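You operate a simulated robot arm through the tools that you are given. There is no shell and no other tool.

You are at the controls of a simulated robot arm. One attempt, no reset.

JOB
Set the jig to the band card's length and clamp the buckle in.
Fine: free the jig knob, move the yellow slider, lock the knob again; the orange lever holds the black buckle; the cords end taut; the black clip stays under the red lever. Where these are worked on the way, their far stop is far enough and under half their travel is too little: jig knob.

Only the result counts: the job must be done as asked and must still hold three seconds after the hand-in. Knocking over, shifting, dropping, spilling or breaking anything else fails it.

ROBOT AND FRAMES
A 7-joint arm with a two-finger gripper, fixed in place. Base frame: the origin is on the floor under the middle of its stand, x ahead of it, y to its left, z up; the work surface is at about z = 740. Lengths are in mm, angles in degrees, forces in N, time in s.
With the tool pointing down near the work surface it reaches from about 320 to 720 mm from the base axis. Its first joint turns from -66.0 to 66.0 degrees. Payload 2.45 kg.
The tool frame sits at the grasp point between the pads (the TCP): z along the fingers, y along the line on which they close. The tips reach 26 mm beyond it. The gripper opens to 96 mm; its body begins 69 mm behind the TCP.
Orientation is told as [roll, pitch, yaw] about the base's x, y, z axes, in that order, counted from this pose: with the fingers straight down and closing along the base's y, the tool's x points along the base's -x, its y along +y and its z along -z.

CONTROLS
- The arm moves only by the tool jog_arm. Its argument "moves" is a list of rows, each a list of 3 entries, a list of its own where there are three numbers: the turn, a rotation vector about the tool's x, y, z in units of 60 degrees (1.0 is 60 degrees), then the shift along the tool's x, y, z in units of 500 mm (1.0 is 500 mm), then the finger opening in mm, from 0 to 96. In form: [[[wx, wy, wz], [tx, ty, tz], hand], ...]. A call has 1 to 20 rows; each row is the pose to reach, as a shift and turn from the pose commanded when the call began, along the tool's axes at that moment. A call with a number of a shift or a turn outside -1 to 1 is refused whole. Each row takes 0.2 s and may step no farther than 50 mm and 8.6 degrees from the row before; otherwise, or with a gripper value out of range, the whole call is refused. A pose out of reach is approached as far as the arm can. The call stops where the force on the tool passes 60 N (or 10 N more than at its start, if that is more) or the arm is blocked; 0.2 s more then pass. Each finger travels about 50 mm/s and halts on what it meets, pressing with about 27 N; the grip force reading is that of the motor and also rises with nothing between the fingers. The clock runs only during rows and for 0.2 s after the last one: add rows that repeat a pose to give the fingers time. It gives the time, the measured TCP pose, the force on the tool (base axes), the opening and the grip force at its end, in the units of the frame above (readings bear some noise), with the torque about the TCP (base axes, N m) and any sound that the robot's microphone picked up, and new pictures: "views" is both (left out), scene, wrist or none.
- Cameras (640 x 400 px; columns grow to the right, rows downward): "scene" is fixed at [161.9, -387.4, 1424.7]; the picture's right is [0.81, -0.59, 0.00], its down [-0.33, -0.45, -0.83] and it looks along [0.49, 0.67, -0.56] (base axes); focal length 320 px, centre (320, 200). "wrist" rides on the gripper at [82, 3, -98] in the tool frame; the picture's right is [-0.04, 1.00, 0.00], its down [-0.73, -0.03, -0.68] and it looks along [-0.68, -0.03, 0.73] (tool axes); focal length 256 px, centre (320, 200). There is no depth. A picture from a camera that has moved, and an enlarged one, comes with that camera's place and axes in the base frame and with its lens.
- enlarge(camera, box): a new picture of the part [left, top, right, bottom] of that camera's present view, enlarged. No time passes.
- finish_job(): hands the job in; it is judged then, once.

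Places have to be worked out from the pictures, the camera data and where the tool is seen. Open the gripper and draw the arm clear of the work before you hand the job in, unless the task says otherwise.

The tools are called after "Request:" as a command line: name --argument value ..., lists and objects as JSON in quotes. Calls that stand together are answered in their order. jog_arm: Moves the arm, as the interface text tells. Its arguments: {"type":"object","properties":{"moves":{"type":"array","items":{"type":"array"}},"views":{"type":"string","enum":["both","scene","wrist","none"]}},"required":["moves"]} The other tools are called the same way: enlarge (camera, box) takes an enlarged picture of a part of a camera's view; finish_job () hands the job in.

At the start:

```text
time: 0.0
tool_pos: [291.5, 169.6, 1139.4]
tool_rot: [-0.1, 0.0, -0.1]
contact_force: [-0.6, 0.1, 0.2]
moment: [0.0, 0.01, -0.01]
opening: 96.3
grip_force: 0.1
```

scene: 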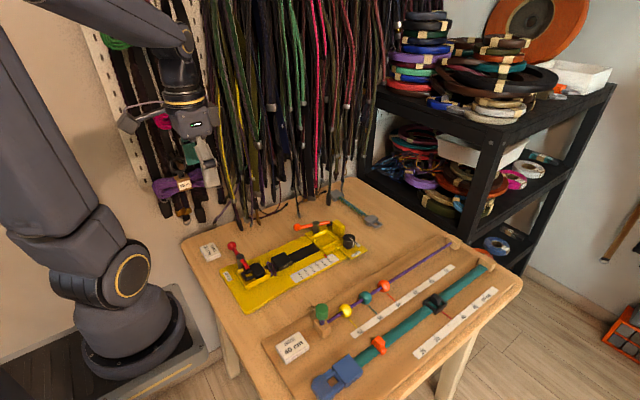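
wrist: 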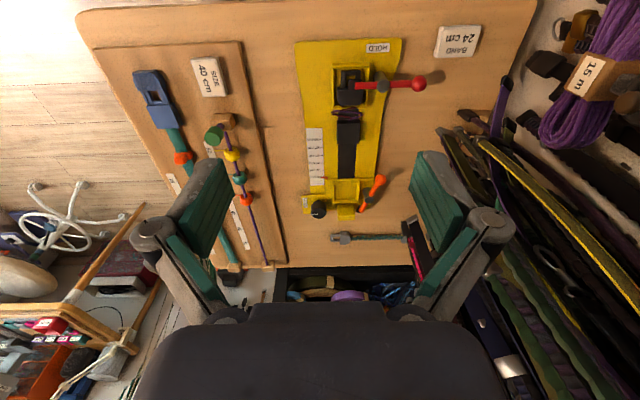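

The first pictures show a yellow jig in the middle of the table with a red lever, an orange lever, a black knob, and a "BAND 24 cm" card. I'll enlarge both views to see the details before moving.

Request:
enlarge --camera "scene" --box '[190, 190, 400, 320]'

Request:
enlarge --camera "wrist" --box '[270, 20, 510, 260]'

Request:
enlarge --camera "scene" --box '[280, 200, 380, 262]'

Request:
enlarge --camera "wrist" --box '[290, 100, 400, 230]'

```text
3.05 times, centred on (295, 255) of scene
camera zoom: at [161.9, -387.4, 1424.7], right [0.81, -0.59, 0.0], down [-0.33, -0.45, -0.83], along [0.49, 0.67, -0.56], focal length 977 px, centre (396, 32)
```

zoom: 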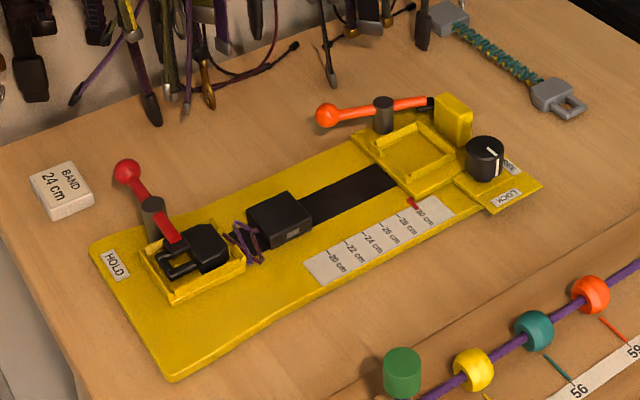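

```text
1.67 times, centred on (390, 140) of wrist
camera zoom: at [209.6, 173.5, 1236.3], right [0.04, 1.0, 0.0], down [0.73, -0.03, 0.68], along [0.68, -0.03, -0.73], focal length 427 px, centre (203, 300)
```

zoom: 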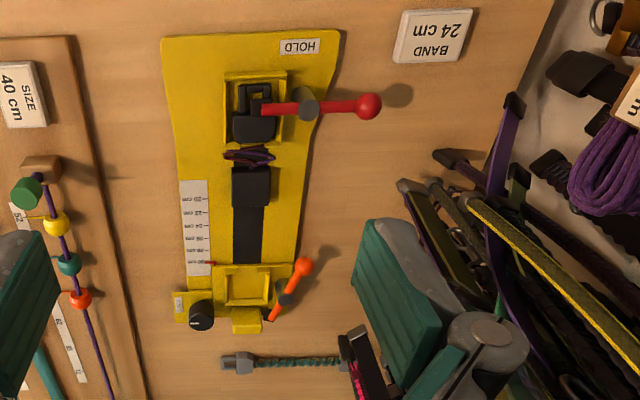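

```text
6.40 times, centred on (330, 231) of scene
camera zoom: at [161.9, -387.4, 1424.7], right [0.81, -0.59, 0.0], down [-0.33, -0.45, -0.83], along [0.49, 0.67, -0.56], focal length 2052 px, centre (256, 2)
```

zoom: 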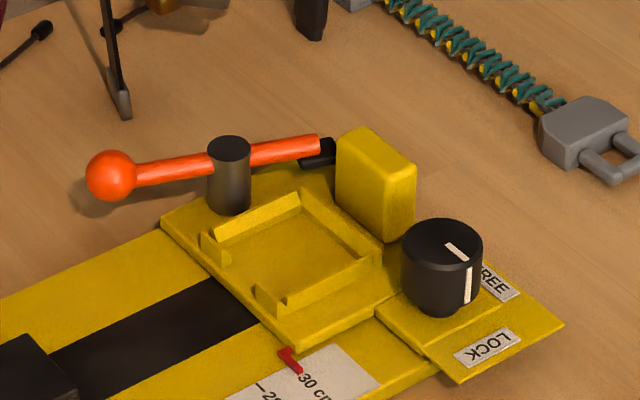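

```text
3.08 times, centred on (345, 165) of wrist
camera zoom: at [209.6, 173.5, 1236.3], right [0.04, 1.0, 0.0], down [0.73, -0.03, 0.68], along [0.68, -0.03, -0.73], focal length 788 px, centre (243, 308)
```

zoom: 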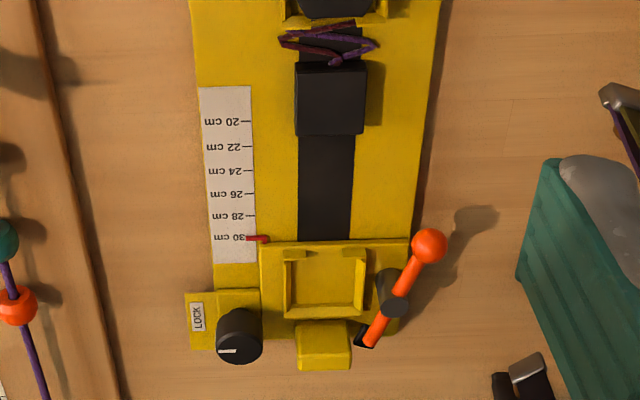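

The indicator on the knob points to -y (LOCK), and FREE is on the +x side. The scale looks true, with 10 cm covering about 100 mm along x, so the slider has to move about 60 mm toward -x. I'll bring the wrist camera closer to measure the parts.

Request:
jog_arm --moves '[[[0, 0, 0], [-0.0527, 0.01, 0.0697], 96], [[0, 0, 0], [-0.1053, 0.02, 0.1393], 96], [[0, 0, 0], [-0.158, 0.03, 0.209], 96], [[0, 0, 0], [-0.2107, 0.04, 0.2787], 96], [[0, 0, 0], [-0.2633, 0.05, 0.3483], 96], [[0, 0, 0], [-0.316, 0.06, 0.418], 96]]'

```text
time: 1.4
tool_pos: [449.9, 202.0, 929.5]
tool_rot: [0.0, -0.1, 0.1]
contact_force: [-0.1, -0.9, -0.3]
moment: [-0.02, 0.07, -0.01]
opening: 95.8
grip_force: 0.0
camera wrist: at [366.0, 204.6, 1026.1], right [0.04, 1.0, 0.0], down [0.73, -0.03, 0.68], along [0.68, -0.03, -0.73], focal length 256 px, centre (320, 200)
```

scene: 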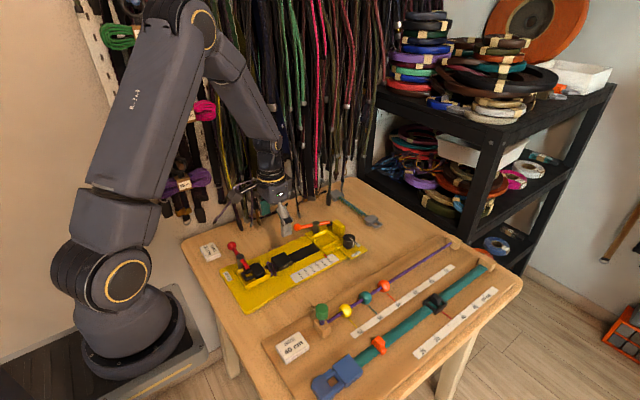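
wrist: 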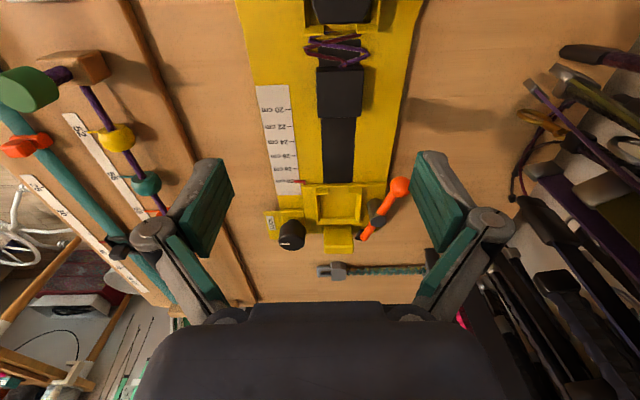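

The wrist view is closer now. I'll enlarge the slider area and the buckle area to locate each part.

Request:
enlarge --camera "wrist" --box '[250, 160, 430, 272]'

Request:
enlarge --camera "wrist" --box '[230, 0, 430, 125]'

Request:
enlarge --camera "scene" --box '[215, 170, 395, 282]'

```text
3.56 times, centred on (340, 216) of wrist
camera zoom: at [366.0, 204.6, 1026.1], right [0.04, 1.0, 0.0], down [0.73, -0.03, 0.68], along [0.68, -0.03, -0.73], focal length 910 px, centre (249, 143)
```

zoom: 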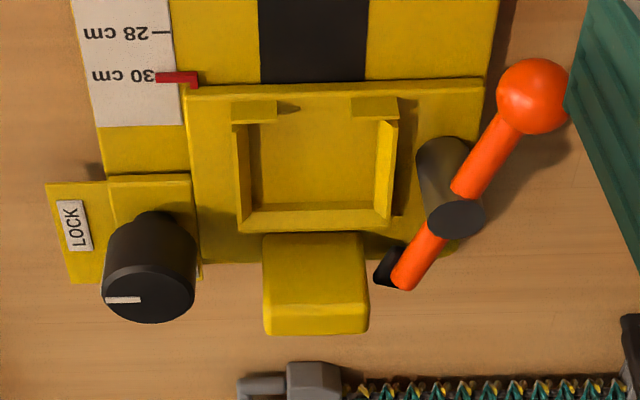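

```text
3.20 times, centred on (330, 62) of wrist
camera zoom: at [366.0, 204.6, 1026.1], right [0.04, 1.0, 0.0], down [0.73, -0.03, 0.68], along [0.68, -0.03, -0.73], focal length 819 px, centre (288, 640)
```

zoom: 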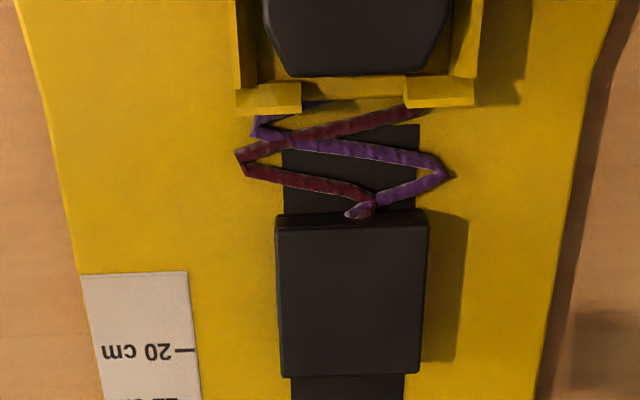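

```text
3.56 times, centred on (305, 226) of scene
camera zoom: at [161.9, -387.4, 1424.7], right [0.81, -0.59, 0.0], down [-0.33, -0.45, -0.83], along [0.49, 0.67, -0.56], focal length 1140 px, centre (373, 108)
```

zoom: 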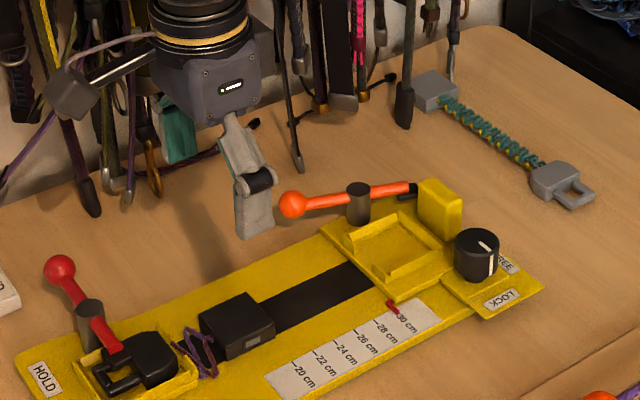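

I'll enlarge the fingers in both views to judge how thick and wide they are, because the space around the knob is tight.

Request:
enlarge --camera "wrist" --box '[395, 140, 525, 300]'

Request:
enlarge --camera "scene" --box '[225, 165, 325, 245]'

```text
2.50 times, centred on (460, 220) of wrist
camera zoom: at [366.0, 204.6, 1026.1], right [0.04, 1.0, 0.0], down [0.73, -0.03, 0.68], along [0.68, -0.03, -0.73], focal length 640 px, centre (-30, 150)
```

zoom: 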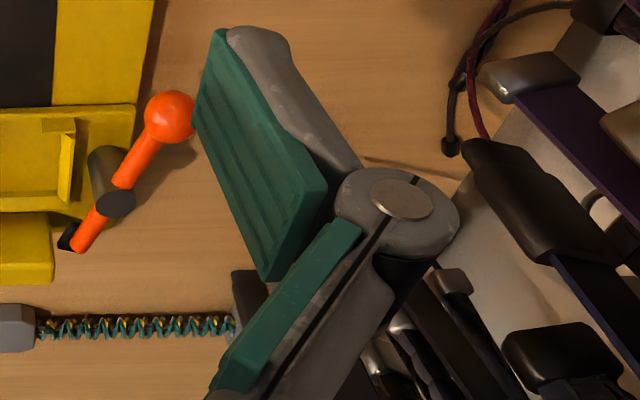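

```text
5.00 times, centred on (275, 205) of scene
camera zoom: at [161.9, -387.4, 1424.7], right [0.81, -0.59, 0.0], down [-0.33, -0.45, -0.83], along [0.49, 0.67, -0.56], focal length 1603 px, centre (545, 175)
```

zoom: 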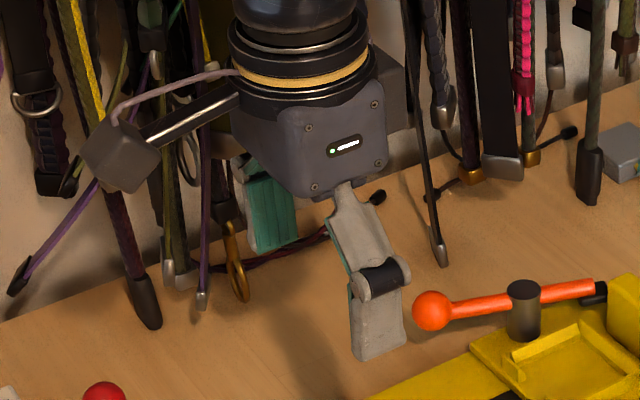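

The fingers look about 25 mm wide and 15 mm thick at the tips. I put the knob at about (662, 150) with its top near z 794, and the yellow block at about (687, 219). I'll move over the knob with yaw +30, so a turn to +120 keeps the fingers clear of the block.

Request:
jog_arm --moves '[[[0, 0, -0.1], [-0.0848, -0.0208, 0.02], 96], [[0, 0, -0.2], [-0.1696, -0.0416, 0.04], 96], [[0, 0, -0.3], [-0.2544, -0.0624, 0.06], 96], [[0, 0, -0.4], [-0.3392, -0.0832, 0.08], 96], [[0, 0, -0.5], [-0.424, -0.104, 0.1], 96]]'

```text
time: 2.6
tool_pos: [661.4, 147.4, 880.0]
tool_rot: [0.1, 0.1, 30.1]
contact_force: [-0.5, -0.8, 0.6]
moment: [0.0, -0.02, 0.06]
opening: 96.1
grip_force: 0.1
camera wrist: at [588.7, 109.1, 978.0], right [-0.47, 0.88, 0.0], down [0.65, 0.34, 0.68], along [0.6, 0.32, -0.74], focal length 256 px, centre (320, 200)
```

scene: 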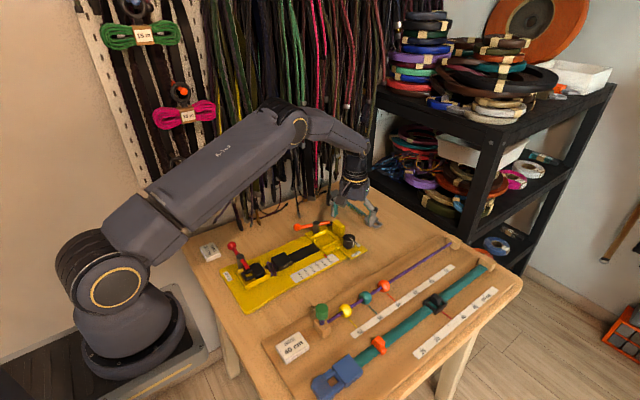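
wrist: 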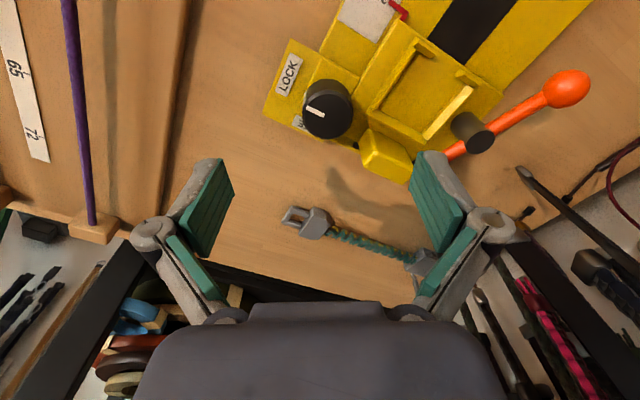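

The knob sits almost exactly below the tool point. I'll enlarge the view to centre it and read the labels.

Request:
enlarge --camera "wrist" --box '[255, 35, 415, 195]'

Request:
enlarge --camera "scene" --box '[300, 170, 400, 270]'

```text
2.50 times, centred on (335, 115) of wrist
camera zoom: at [588.7, 109.1, 978.0], right [-0.47, 0.88, 0.0], down [0.65, 0.34, 0.68], along [0.6, 0.32, -0.74], focal length 640 px, centre (282, 412)
```

zoom: 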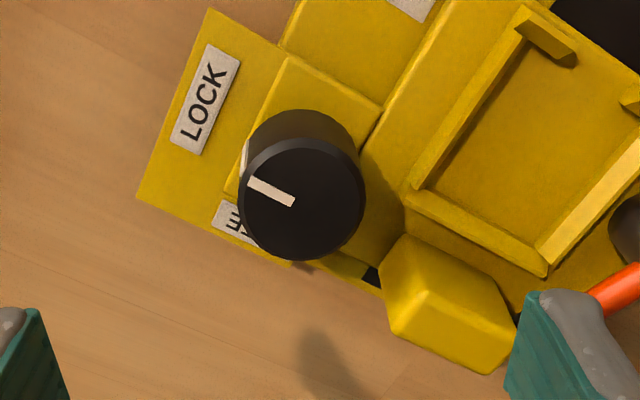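

```text
4.00 times, centred on (350, 220) of scene
camera zoom: at [161.8, -387.4, 1424.7], right [0.81, -0.59, 0.0], down [-0.33, -0.45, -0.83], along [0.49, 0.67, -0.56], focal length 1282 px, centre (200, 120)
```

zoom: 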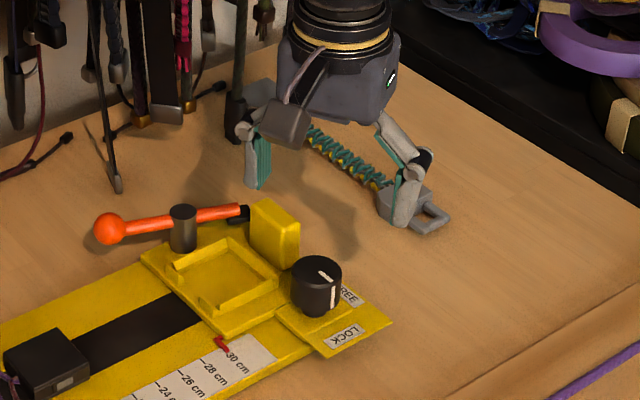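

The knob is about 5 mm off along tool +y, with its top near z 794 and a diameter of about 37 mm. I'll correct sideways, close to a 64 mm opening, and come down so the tips straddle the knob.

Request:
jog_arm --moves '[[[0, 0, 0], [-0.002, 0.01, 0.0], 80], [[0, 0, 0], [-0.002, 0.01, 0.04], 66], [[0, 0, 0], [-0.002, 0.01, 0.08], 64], [[0, 0, 0], [-0.002, 0.01, 0.1], 64], [[0, 0, 0], [-0.002, 0.01, 0.12], 64]]'

```text
time: 3.8
tool_pos: [660.6, 150.8, 818.3]
tool_rot: [0.0, 0.0, 30.1]
contact_force: [-0.4, -0.1, 1.1]
moment: [-0.04, 0.03, -0.02]
opening: 64.2
grip_force: 0.1
camera wrist: at [587.3, 114.2, 916.7], right [-0.47, 0.89, 0.0], down [0.65, 0.34, 0.68], along [0.6, 0.32, -0.73], focal length 256 px, centre (320, 200)
```

scene: 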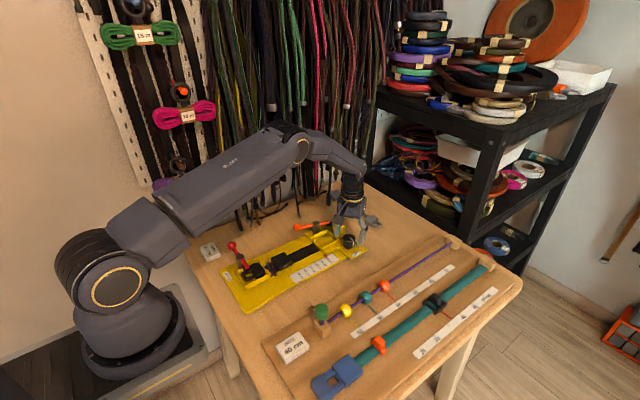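
wrist: 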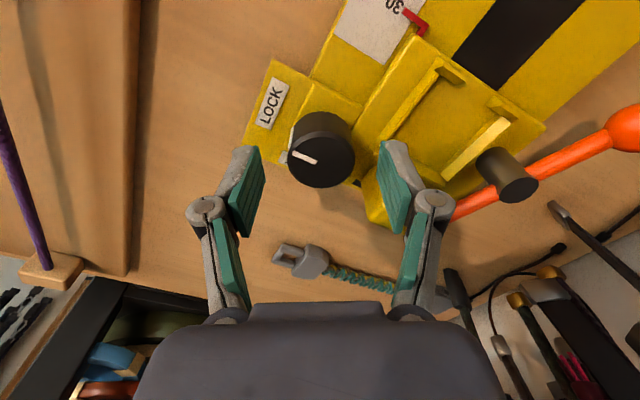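

The fingers straddle the knob with it centred between them. I'll go down another 19 mm and close on it.

Request:
jog_arm --moves '[[[0, 0, 0], [0, 0.001, 0.02], 64], [[0, 0, 0], [0, 0.001, 0.038], 64], [[0, 0, 0], [0, 0.001, 0.038], 48], [[0, 0, 0], [0, 0.001, 0.038], 38], [[0, 0, 0], [0, 0.001, 0.038], 32], [[0, 0, 0], [0, 0.001, 0.038], 30]]'

```text
time: 5.2
tool_pos: [660.3, 152.7, 799.8]
tool_rot: [0.0, 0.1, 30.0]
contact_force: [0.3, -1.2, 0.2]
moment: [0.06, -0.27, 0.0]
opening: 37.1
grip_force: 44.0
camera wrist: at [587.4, 115.2, 897.7], right [-0.46, 0.89, 0.0], down [0.65, 0.34, 0.68], along [0.6, 0.32, -0.73], focal length 256 px, centre (320, 200)
```

scene: 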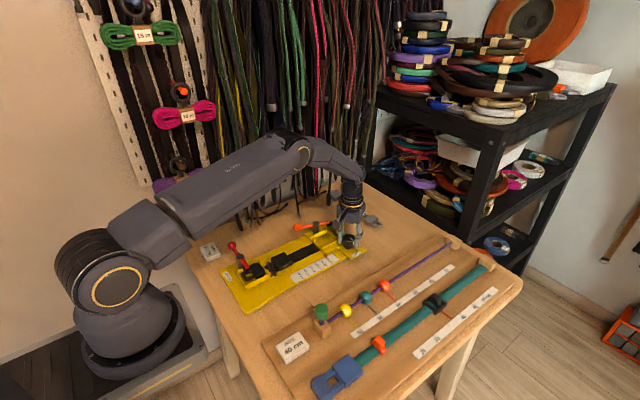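
wrist: 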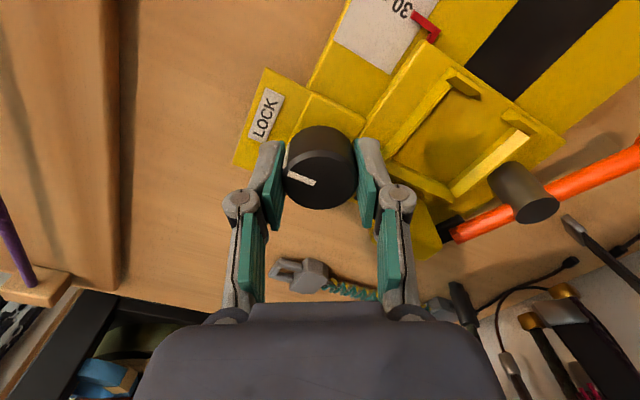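

The knob is gripped at a 37 mm opening with almost no side force. I'll turn it counter-clockwise as seen from above, toward FREE, starting with a short turn to check the response.

Request:
jog_arm --moves '[[[0, 0, -0.12], [0, 0, 0], 30], [[0, 0, -0.24], [0, 0, 0], 30], [[0, 0, -0.36], [0, 0, 0], 30]]' --views "wrist"

```text
time: 6.0
tool_pos: [660.2, 153.7, 800.5]
tool_rot: [0.1, -0.1, 51.7]
contact_force: [0.6, 1.6, -8.3]
moment: [0.32, -0.83, -0.01]
opening: 37.0
grip_force: 45.0
camera wrist: at [606.1, 91.3, 897.8], right [-0.76, 0.65, 0.0], down [0.48, 0.56, 0.68], along [0.44, 0.52, -0.73], focal length 256 px, centre (320, 200)
```

wrist: 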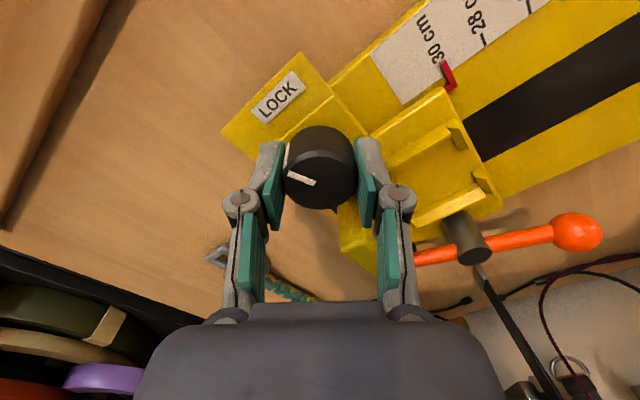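

The knob turns with the gripper, since the indicator keeps its place between the fingers. I'll keep turning counter-clockwise.

Request:
jog_arm --moves '[[[0, 0, -0.13], [0, 0, 0], 30], [[0, 0, -0.26], [0, 0, 0], 30], [[0, 0, -0.39], [0, 0, 0], 30], [[0, 0, -0.52], [0, 0, 0], 30]]' --views "wrist"

```text
time: 7.0
tool_pos: [659.5, 153.0, 801.2]
tool_rot: [0.1, 0.0, 83.0]
contact_force: [-1.3, 4.8, -6.9]
moment: [0.13, 0.08, -0.03]
opening: 37.2
grip_force: 44.7
camera wrist: at [645.7, 73.0, 897.8], right [-0.99, 0.16, 0.0], down [0.12, 0.72, 0.68], along [0.11, 0.67, -0.73], focal length 256 px, centre (320, 200)
```

wrist: 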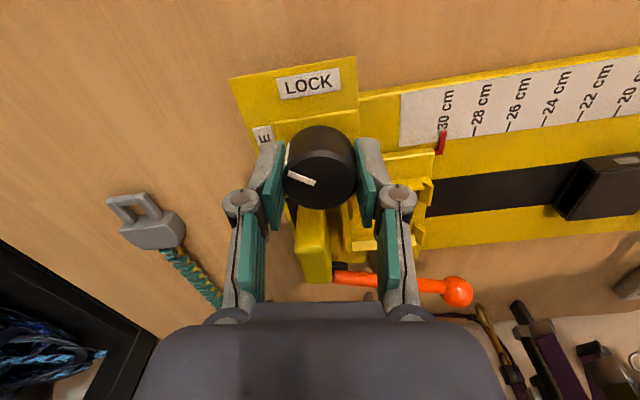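

The knob has turned 53° and still moves freely. I'll continue in steps and watch the moment for the stop.

Request:
jog_arm --moves '[[[0, 0, -0.12], [0, 0, 0], 30], [[0, 0, -0.24], [0, 0, 0], 30], [[0, 0, -0.36], [0, 0, 0], 30]]' --views "wrist"

```text
time: 7.8
tool_pos: [660.0, 152.1, 800.1]
tool_rot: [0.0, 0.0, 104.5]
contact_force: [-1.6, 1.4, -6.4]
moment: [0.24, 0.23, -0.03]
opening: 37.2
grip_force: 45.0
camera wrist: at [676.7, 73.8, 897.8], right [-0.98, -0.21, 0.0], down [-0.16, 0.72, 0.68], along [-0.14, 0.66, -0.73], focal length 256 px, centre (320, 200)
```

wrist: 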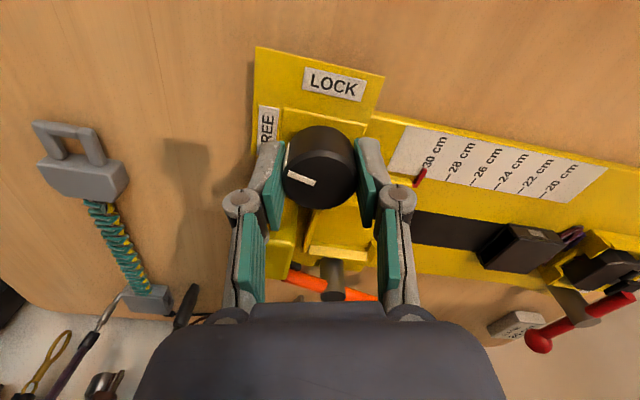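

The knob has turned 74° and the FREE label is now showing beside it. I'll keep going toward the stop.

Request:
jog_arm --moves '[[[0, 0, -0.1], [0, 0, 0], 30], [[0, 0, -0.2], [0, 0, 0], 30], [[0, 0, -0.27], [0, 0, 0], 30]]' --views "wrist"

```text
time: 8.6
tool_pos: [660.5, 152.9, 801.1]
tool_rot: [0.0, 0.0, 120.5]
contact_force: [-0.6, 0.5, -9.4]
moment: [-0.38, -0.21, -0.93]
opening: 36.8
grip_force: 44.9
camera wrist: at [697.9, 81.6, 897.9], right [-0.88, -0.47, 0.0], down [-0.35, 0.65, 0.68], along [-0.32, 0.6, -0.73], focal length 256 px, centre (320, 200)
```

wrist: 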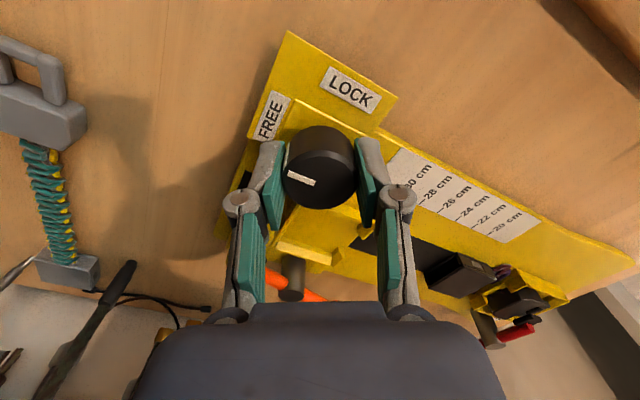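

The moment about z jumped to -0.93 N m after about 90° of turn, so the knob is at its FREE stop. While still holding the knob, I'll pull 15 mm toward -x to see whether the slider follows.

Request:
jog_arm --moves '[[[0, 0, 0], [-0.005, 0.00866, 0], 30], [[0, 0, 0], [-0.01, 0.01732, 0], 30], [[0, 0, 0], [-0.015, 0.02598, 0], 30]]'

```text
time: 9.4
tool_pos: [644.2, 152.7, 799.8]
tool_rot: [0.2, 0.0, 120.7]
contact_force: [1.4, -3.2, -13.7]
moment: [0.3, -0.11, -0.8]
opening: 36.9
grip_force: 45.2
camera wrist: at [682.1, 81.7, 897.9], right [-0.88, -0.47, 0.0], down [-0.35, 0.65, 0.68], along [-0.32, 0.6, -0.73], focal length 256 px, centre (320, 200)
```

scene: 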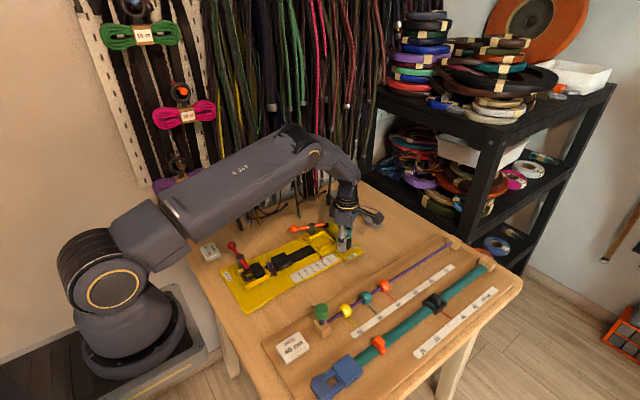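
wrist: 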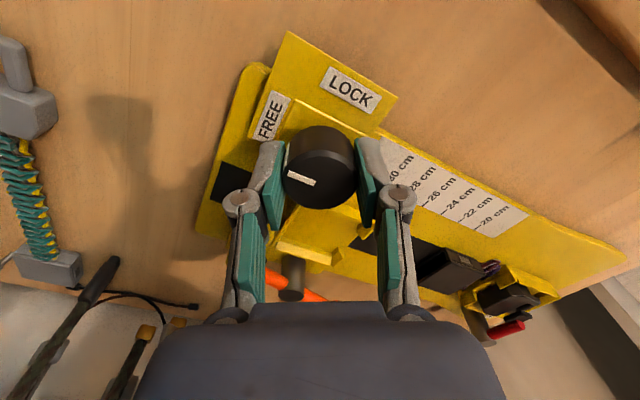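

The slider follows the knob at only a few newtons, and the base plate stays put. I'll move another 40 mm toward -x and read the pointer.

Request:
jog_arm --moves '[[[0, 0, 0], [-0.008, 0.01386, 0], 30], [[0, 0, 0], [-0.016, 0.02771, 0], 30], [[0, 0, 0], [-0.024, 0.04157, 0], 30], [[0, 0, 0], [-0.032, 0.05543, 0], 30], [[0, 0, 0], [-0.04, 0.06928, 0], 30]]'

Request:
enlarge --camera "scene" --box '[220, 210, 380, 310]'

Request:
enlarge --camera "wrist" --box '[340, 80, 560, 260]'

```text
time: 10.6
tool_pos: [604.9, 153.2, 800.2]
tool_rot: [-0.1, -0.1, 120.5]
contact_force: [1.0, 0.1, -2.2]
moment: [-0.99, -0.35, -0.64]
opening: 37.3
grip_force: 45.3
camera wrist: at [643.1, 81.5, 897.9], right [-0.88, -0.47, 0.0], down [-0.35, 0.65, 0.68], along [-0.32, 0.6, -0.73], focal length 256 px, centre (320, 200)
```

scene: 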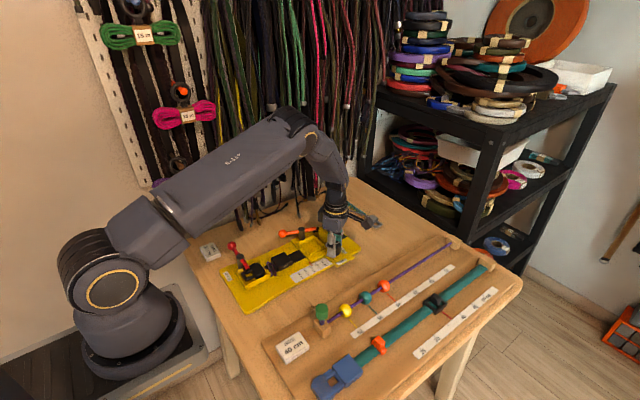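
wrist: 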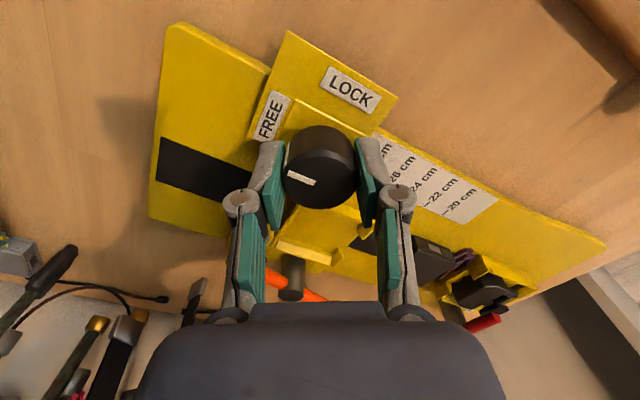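

```text
4.00 times, centred on (300, 260) of scene
camera zoom: at [161.9, -387.3, 1424.7], right [0.81, -0.59, 0.0], down [-0.33, -0.45, -0.83], along [0.49, 0.67, -0.56], focal length 1282 px, centre (400, -40)
```

zoom: 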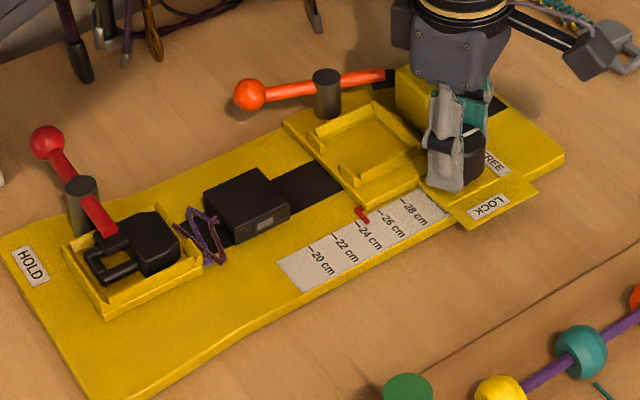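

```text
2.22 times, centred on (450, 170) of wrist
camera zoom: at [643.1, 81.5, 897.9], right [-0.88, -0.47, 0.0], down [-0.35, 0.65, 0.68], along [-0.32, 0.6, -0.73], focal length 569 px, centre (31, 267)
```

zoom: 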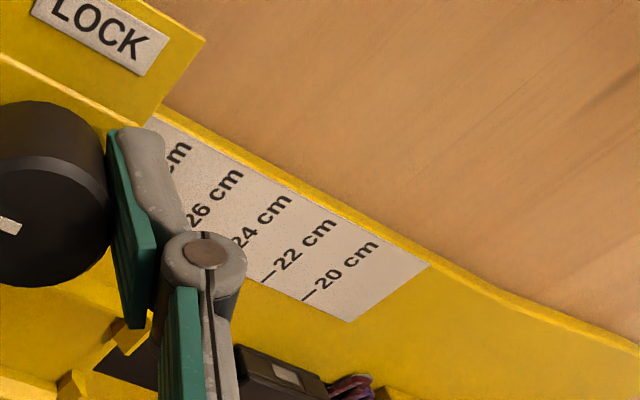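

The pointer is now near the 24 cm mark. I'll enlarge strongly around it to read the offset.

Request:
enlarge --camera "scene" --box '[294, 250, 334, 275]'

```text
16.00 times, centred on (314, 262) of scene
camera zoom: at [161.9, -387.3, 1424.7], right [0.81, -0.59, 0.0], down [-0.33, -0.45, -0.83], along [0.49, 0.67, -0.56], focal length 5129 px, centre (416, -800)
```

zoom: 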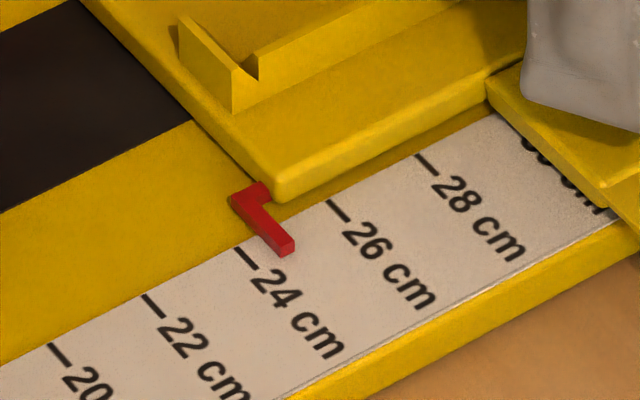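

The pointer reads about 5 mm above 24 cm, which agrees with having moved about 55 of the 60 mm. I'll move 4.8 mm more and look again.

Request:
jog_arm --moves '[[[0, 0, 0], [-0.0024, 0.00416, 0], 30], [[0, 0, 0], [-0.0048, 0.00831, 0], 30], [[0, 0, 0], [-0.0048, 0.00831, 0], 30]]' --views "none"

Request:
enlarge --camera "scene" --box '[294, 250, 334, 275]'

Request:
enlarge --camera "scene" --box '[304, 258, 320, 268]'

```text
time: 11.4
tool_pos: [601.1, 152.6, 801.0]
tool_rot: [0.0, -0.1, 120.6]
contact_force: [2.7, 2.5, -3.5]
moment: [-0.02, -0.53, -0.54]
opening: 37.1
grip_force: 44.8
```

```text
16.00 times, centred on (314, 262) of scene
camera zoom: at [162.0, -387.3, 1424.7], right [0.81, -0.59, 0.0], down [-0.33, -0.45, -0.83], along [0.49, 0.67, -0.56], focal length 5129 px, centre (416, -800)
```

zoom: 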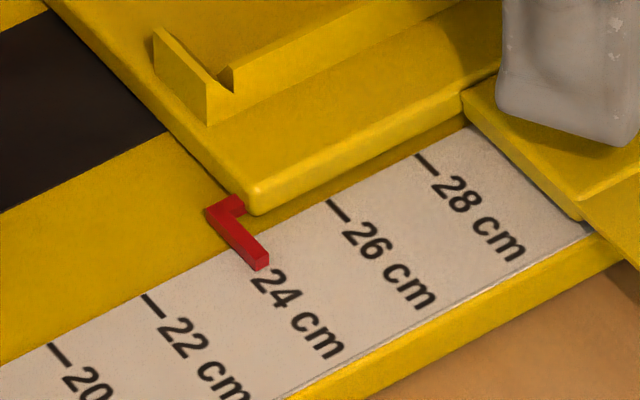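

```text
16.00 times, centred on (312, 263) of scene
camera zoom: at [162.0, -387.3, 1424.7], right [0.81, -0.59, 0.0], down [-0.33, -0.45, -0.83], along [0.49, 0.67, -0.56], focal length 5129 px, centre (448, -808)
```

zoom: 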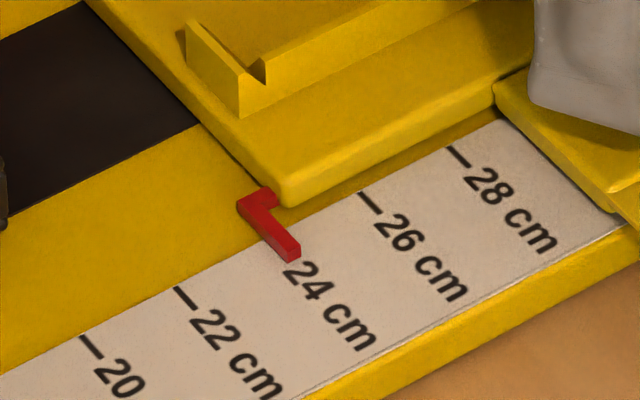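

The pointer now covers the 24 cm tick, within about 1 mm. I'll turn the knob back clockwise to LOCK.

Request:
jog_arm --moves '[[[0, 0, 0.12], [0, 0, 0], 30], [[0, 0, 0.24], [0, 0, 0], 30], [[0, 0, 0.36], [0, 0, 0], 30], [[0, 0, 0.48], [0, 0, 0], 30], [[0, 0, 0.6], [0, 0, 0], 30], [[0, 0, 0.72], [0, 0, 0], 30], [[0, 0, 0.84], [0, 0, 0], 30], [[0, 0, 0.96], [0, 0, 0], 30]]' --views "wrist"

```text
time: 13.2
tool_pos: [600.8, 153.1, 800.9]
tool_rot: [0.1, -0.1, 62.9]
contact_force: [2.2, 10.3, -1.6]
moment: [-0.19, -0.01, 0.0]
opening: 36.9
grip_force: 44.9
camera wrist: at [559.2, 82.2, 897.8], right [-0.87, 0.49, 0.0], down [0.36, 0.64, 0.68], along [0.33, 0.59, -0.73], focal length 256 px, centre (320, 200)
```

wrist: 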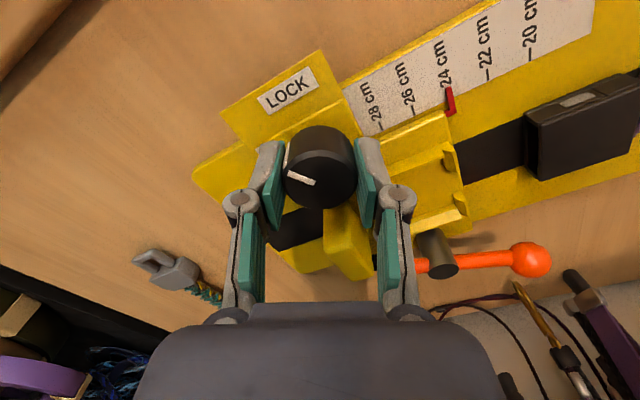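

It has turned back 58°. I'll turn about 34° more to reach the LOCK stop and watch the moment.

Request:
jog_arm --moves '[[[0, 0, 0.12], [0, 0, 0], 30], [[0, 0, 0.24], [0, 0, 0], 30], [[0, 0, 0.36], [0, 0, 0], 30], [[0, 0, 0.48], [0, 0, 0], 30], [[0, 0, 0.57], [0, 0, 0], 30], [[0, 0, 0.57], [0, 0, 0], 30]]' --views "wrist"

Request:
enlarge --camera "wrist" --box '[340, 0, 500, 120]'

```text
time: 14.6
tool_pos: [599.7, 152.7, 800.1]
tool_rot: [0.0, 0.1, 28.6]
contact_force: [0.1, 8.5, -3.8]
moment: [0.18, -0.25, 0.14]
opening: 36.9
grip_force: 45.0
camera wrist: at [526.0, 116.7, 898.0], right [-0.45, 0.9, 0.0], down [0.66, 0.33, 0.68], along [0.61, 0.3, -0.73], focal length 256 px, centre (320, 200)
```

wrist: 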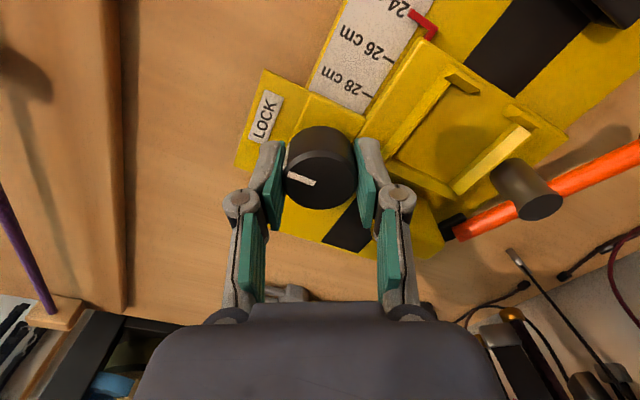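

```text
3.33 times, centred on (420, 60) of wrist
camera zoom: at [526.0, 116.7, 898.0], right [-0.45, 0.9, 0.0], down [0.66, 0.33, 0.68], along [0.61, 0.3, -0.73], focal length 853 px, centre (-13, 667)
```

zoom: 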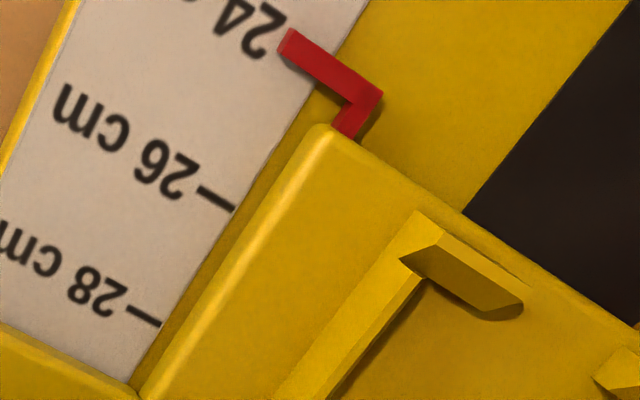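

The moment is still small (0.14 N m), so I'll turn a few degrees more to be sure the knob meets the LOCK stop.

Request:
jog_arm --moves '[[[0, 0, 0.05], [0, 0, 0], 30], [[0, 0, 0.1], [0, 0, 0], 30]]' --views "wrist"

Request:
enlarge --camera "wrist" --box '[230, 80, 400, 220]'

```text
time: 15.2
tool_pos: [600.1, 151.8, 800.1]
tool_rot: [-0.2, 0.1, 22.9]
contact_force: [-3.7, 3.3, 2.9]
moment: [-0.21, 0.52, 1.07]
opening: 37.0
grip_force: 45.4
camera wrist: at [522.5, 124.0, 898.2], right [-0.35, 0.94, 0.0], down [0.69, 0.26, 0.68], along [0.63, 0.24, -0.74], focal length 256 px, centre (320, 200)
```

wrist: 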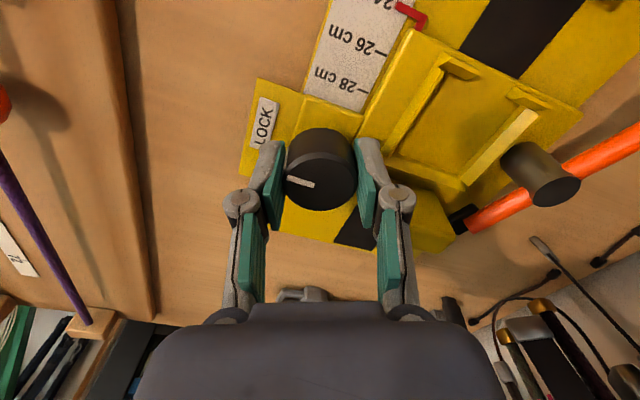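

```text
2.86 times, centred on (315, 150) of wrist
camera zoom: at [522.5, 124.0, 898.2], right [-0.35, 0.94, 0.0], down [0.69, 0.26, 0.68], along [0.63, 0.24, -0.74], focal length 731 px, centre (334, 343)
```

zoom: 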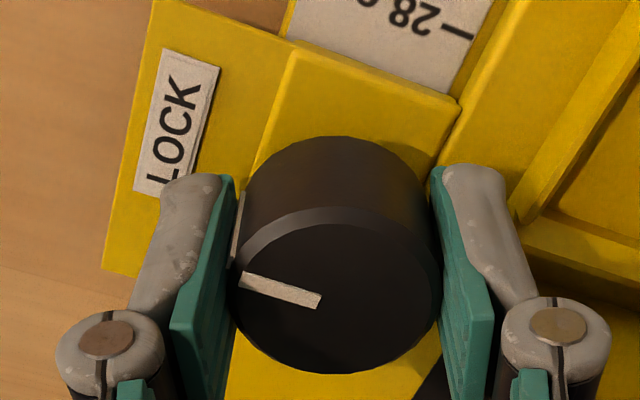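

The moment rose to 1.07 N m, so the knob is at the LOCK stop with its indicator toward LOCK. I'll open the fingers, lift straight up, and check the pointer and knob.

Request:
jog_arm --moves '[[[0, 0, 0], [0, 0, 0], 45], [[0, 0, 0], [0, 0, 0], 60], [[0, 0, 0], [0, 0, 0], 64], [[0, 0, 0], [0, 0, -0.04], 64], [[0, 0, 0], [0, 0, -0.1], 64], [[0, 0, 0], [0, 0, -0.2], 64]]'

Request:
enlarge --camera "wrist" --box '[240, 20, 440, 180]'

Request:
enlarge --camera "scene" --box '[200, 200, 380, 320]'

```text
time: 16.6
tool_pos: [600.5, 150.1, 901.1]
tool_rot: [0.0, 0.0, 22.9]
contact_force: [-0.4, 0.1, -0.2]
moment: [-0.01, -0.04, 0.02]
opening: 64.1
grip_force: 0.1
camera wrist: at [522.1, 122.7, 997.1], right [-0.35, 0.94, 0.0], down [0.69, 0.26, 0.68], along [0.64, 0.24, -0.73], focal length 256 px, centre (320, 200)
```

scene: 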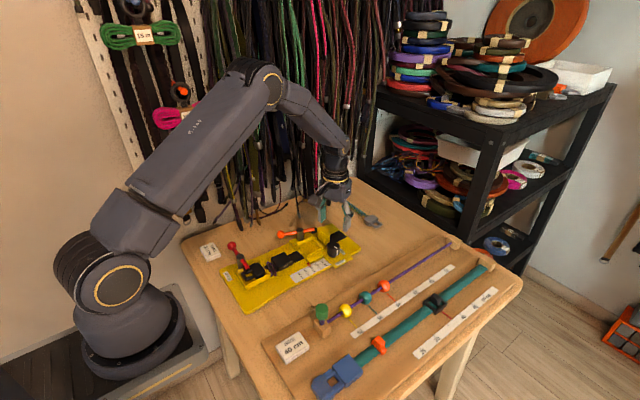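
wrist: 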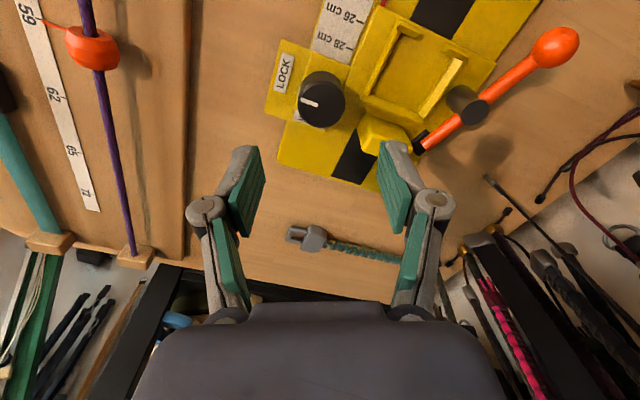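

```text
2.50 times, centred on (340, 100) of wrist
camera zoom: at [522.1, 122.7, 997.1], right [-0.35, 0.94, 0.0], down [0.69, 0.26, 0.68], along [0.64, 0.24, -0.73], focal length 640 px, centre (270, 450)
```

zoom: 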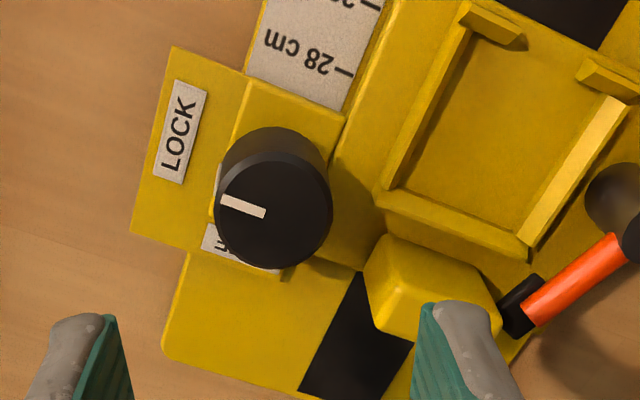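

```text
3.33 times, centred on (290, 260) of scene
camera zoom: at [161.9, -387.4, 1424.7], right [0.81, -0.59, 0.0], down [-0.33, -0.45, -0.83], along [0.49, 0.67, -0.56], focal length 1068 px, centre (420, 0)
```

zoom: 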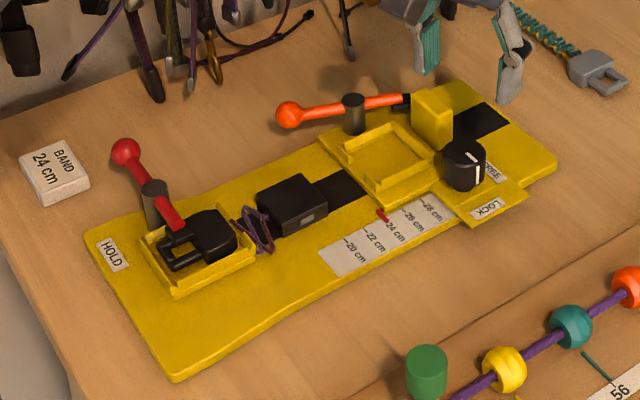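

The knob points to LOCK, the pointer is at 24, and the base plate hasn't shifted. Next I'll pull back to look at the buckle, pocket and cords from the -x side and work out the grip.

Request:
jog_arm --moves '[[[0, 0, 0.0763], [0.0638, 0.0551, 0], 80], [[0, 0, 0.1527], [0.1275, 0.1103, 0], 96], [[0, 0, 0.229], [0.1913, 0.1654, 0], 96], [[0, 0, 0.3053], [0.255, 0.2206, 0], 96], [[0, 0, 0.3817], [0.3188, 0.2757, 0], 96]]'

Request:
enlarge --camera "wrist" --box '[230, 0, 430, 125]'

Request:
enlarge --camera "wrist" --box '[230, 110, 430, 235]'

Request:
enlarge --camera "scene" --box '[225, 240, 325, 302]'

Request:
enlarge --camera "scene" --box '[280, 215, 360, 265]'

```text
time: 17.8
tool_pos: [400.2, 216.7, 899.2]
tool_rot: [0.0, 0.0, -0.3]
contact_force: [-0.5, 0.1, 0.0]
moment: [0.02, -0.01, 0.0]
opening: 96.1
grip_force: 0.0
camera wrist: at [317.5, 221.0, 996.8], right [0.05, 1.0, 0.0], down [0.73, -0.03, 0.68], along [0.68, -0.03, -0.73], focal length 256 px, centre (320, 200)
```

scene: 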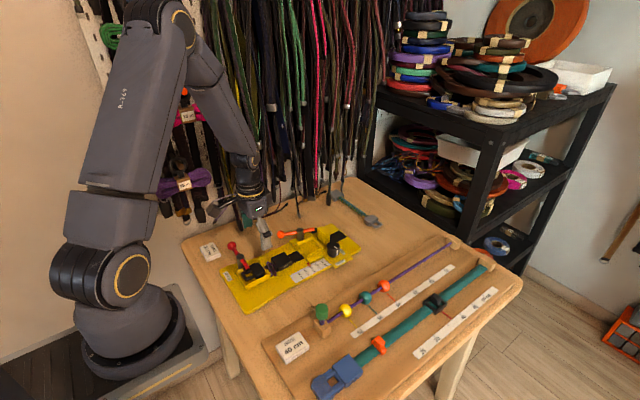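
wrist: 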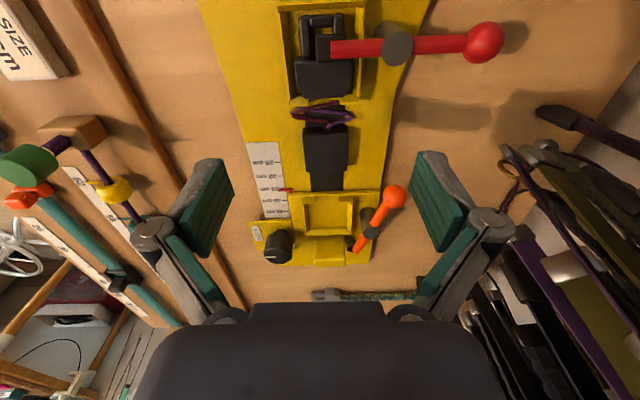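

```text
3.20 times, centred on (330, 62) of wrist
camera zoom: at [317.5, 221.0, 996.8], right [0.05, 1.0, 0.0], down [0.73, -0.03, 0.68], along [0.68, -0.03, -0.73], focal length 819 px, centre (288, 640)
```

zoom: 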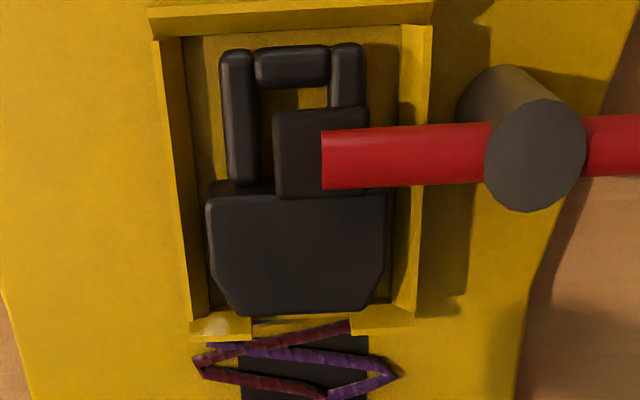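

```text
3.20 times, centred on (330, 172) of wrist
camera zoom: at [317.5, 221.0, 996.8], right [0.05, 1.0, 0.0], down [0.73, -0.03, 0.68], along [0.68, -0.03, -0.73], focal length 819 px, centre (288, 288)
```

zoom: 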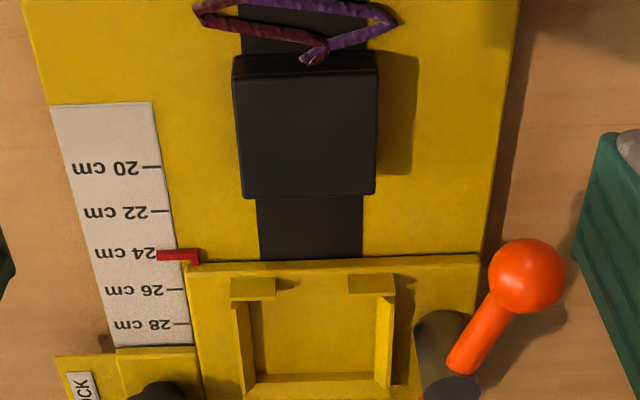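

```text
6.40 times, centred on (275, 271) of scene
camera zoom: at [161.8, -387.4, 1424.7], right [0.81, -0.59, 0.0], down [-0.33, -0.45, -0.83], along [0.49, 0.67, -0.56], focal length 2052 px, centre (608, -254)
```

zoom: 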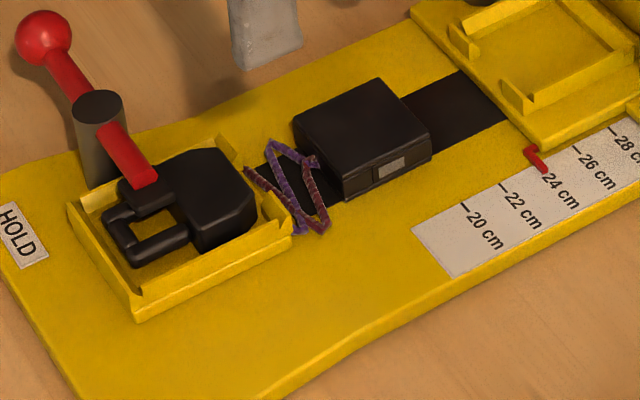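

```text
8.00 times, centred on (320, 240) of scene
camera zoom: at [161.8, -387.4, 1424.7], right [0.81, -0.59, 0.0], down [-0.33, -0.45, -0.83], along [0.49, 0.67, -0.56], focal length 2564 px, centre (320, -120)
```

zoom: 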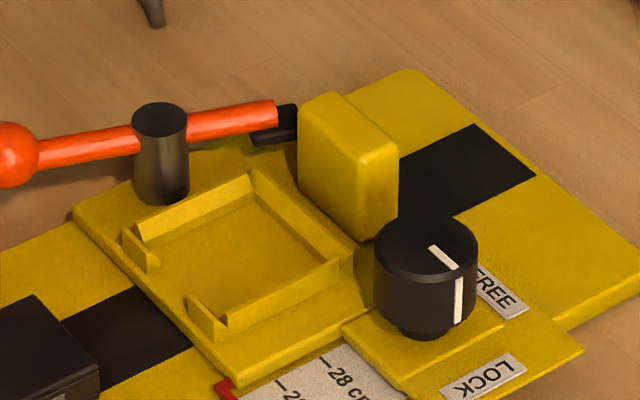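

The buckle is about 46×46×19 mm at (464, 220) and the pocket centre is near (567, 220.5). The lever post would block a finger on the +y side of the pocket, so I'll grip along x at yaw 90, high on the buckle. I'm turning and moving over the buckle now.

Request:
jog_arm --moves '[[[0, 0, -0.137], [-0.0183, 0.0009, 0.0083], 90], [[0, 0, -0.274], [-0.0366, 0.0017, 0.0166], 80], [[0, 0, -0.411], [-0.0549, 0.0026, 0.0249], 72], [[0, 0, -0.548], [-0.0731, 0.0034, 0.0331], 66], [[0, 0, -0.685], [-0.0914, 0.0043, 0.0414], 62], [[0, 0, -0.822], [-0.1097, 0.0051, 0.0497], 60], [[0, 0, -0.959], [-0.128, 0.006, 0.058], 60]]' --views "none"

Request:
jog_arm --moves '[[[0, 0, -0.137], [0, 0, 0], 60], [[0, 0, -0.274], [0, 0, 0], 60], [[0, 0, -0.411], [0, 0, 0], 60], [[0, 0, -0.545], [0, 0, 0], 60]]'

```text
time: 19.4
tool_pos: [462.9, 220.3, 871.7]
tool_rot: [0.0, 0.0, 57.7]
contact_force: [-0.5, -0.8, 0.3]
moment: [-0.01, -0.01, 0.03]
opening: 60.0
grip_force: 0.0
```

```text
time: 20.4
tool_pos: [464.6, 219.4, 871.8]
tool_rot: [0.0, 0.0, 90.2]
contact_force: [0.0, 0.8, 0.5]
moment: [0.01, -0.02, -0.03]
opening: 60.1
grip_force: 0.0
camera wrist: at [460.3, 138.8, 969.5], right [-1.0, 0.04, 0.0], down [0.03, 0.73, 0.68], along [0.02, 0.68, -0.73], focal length 256 px, centre (320, 200)
```

scene: 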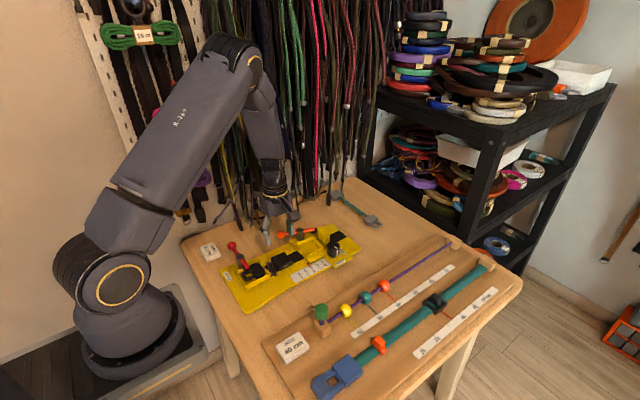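
wrist: 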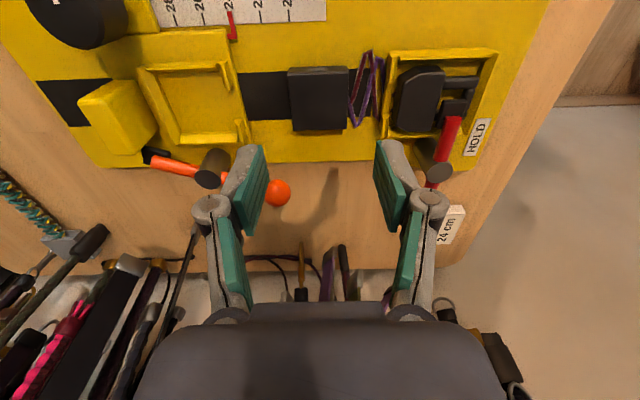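

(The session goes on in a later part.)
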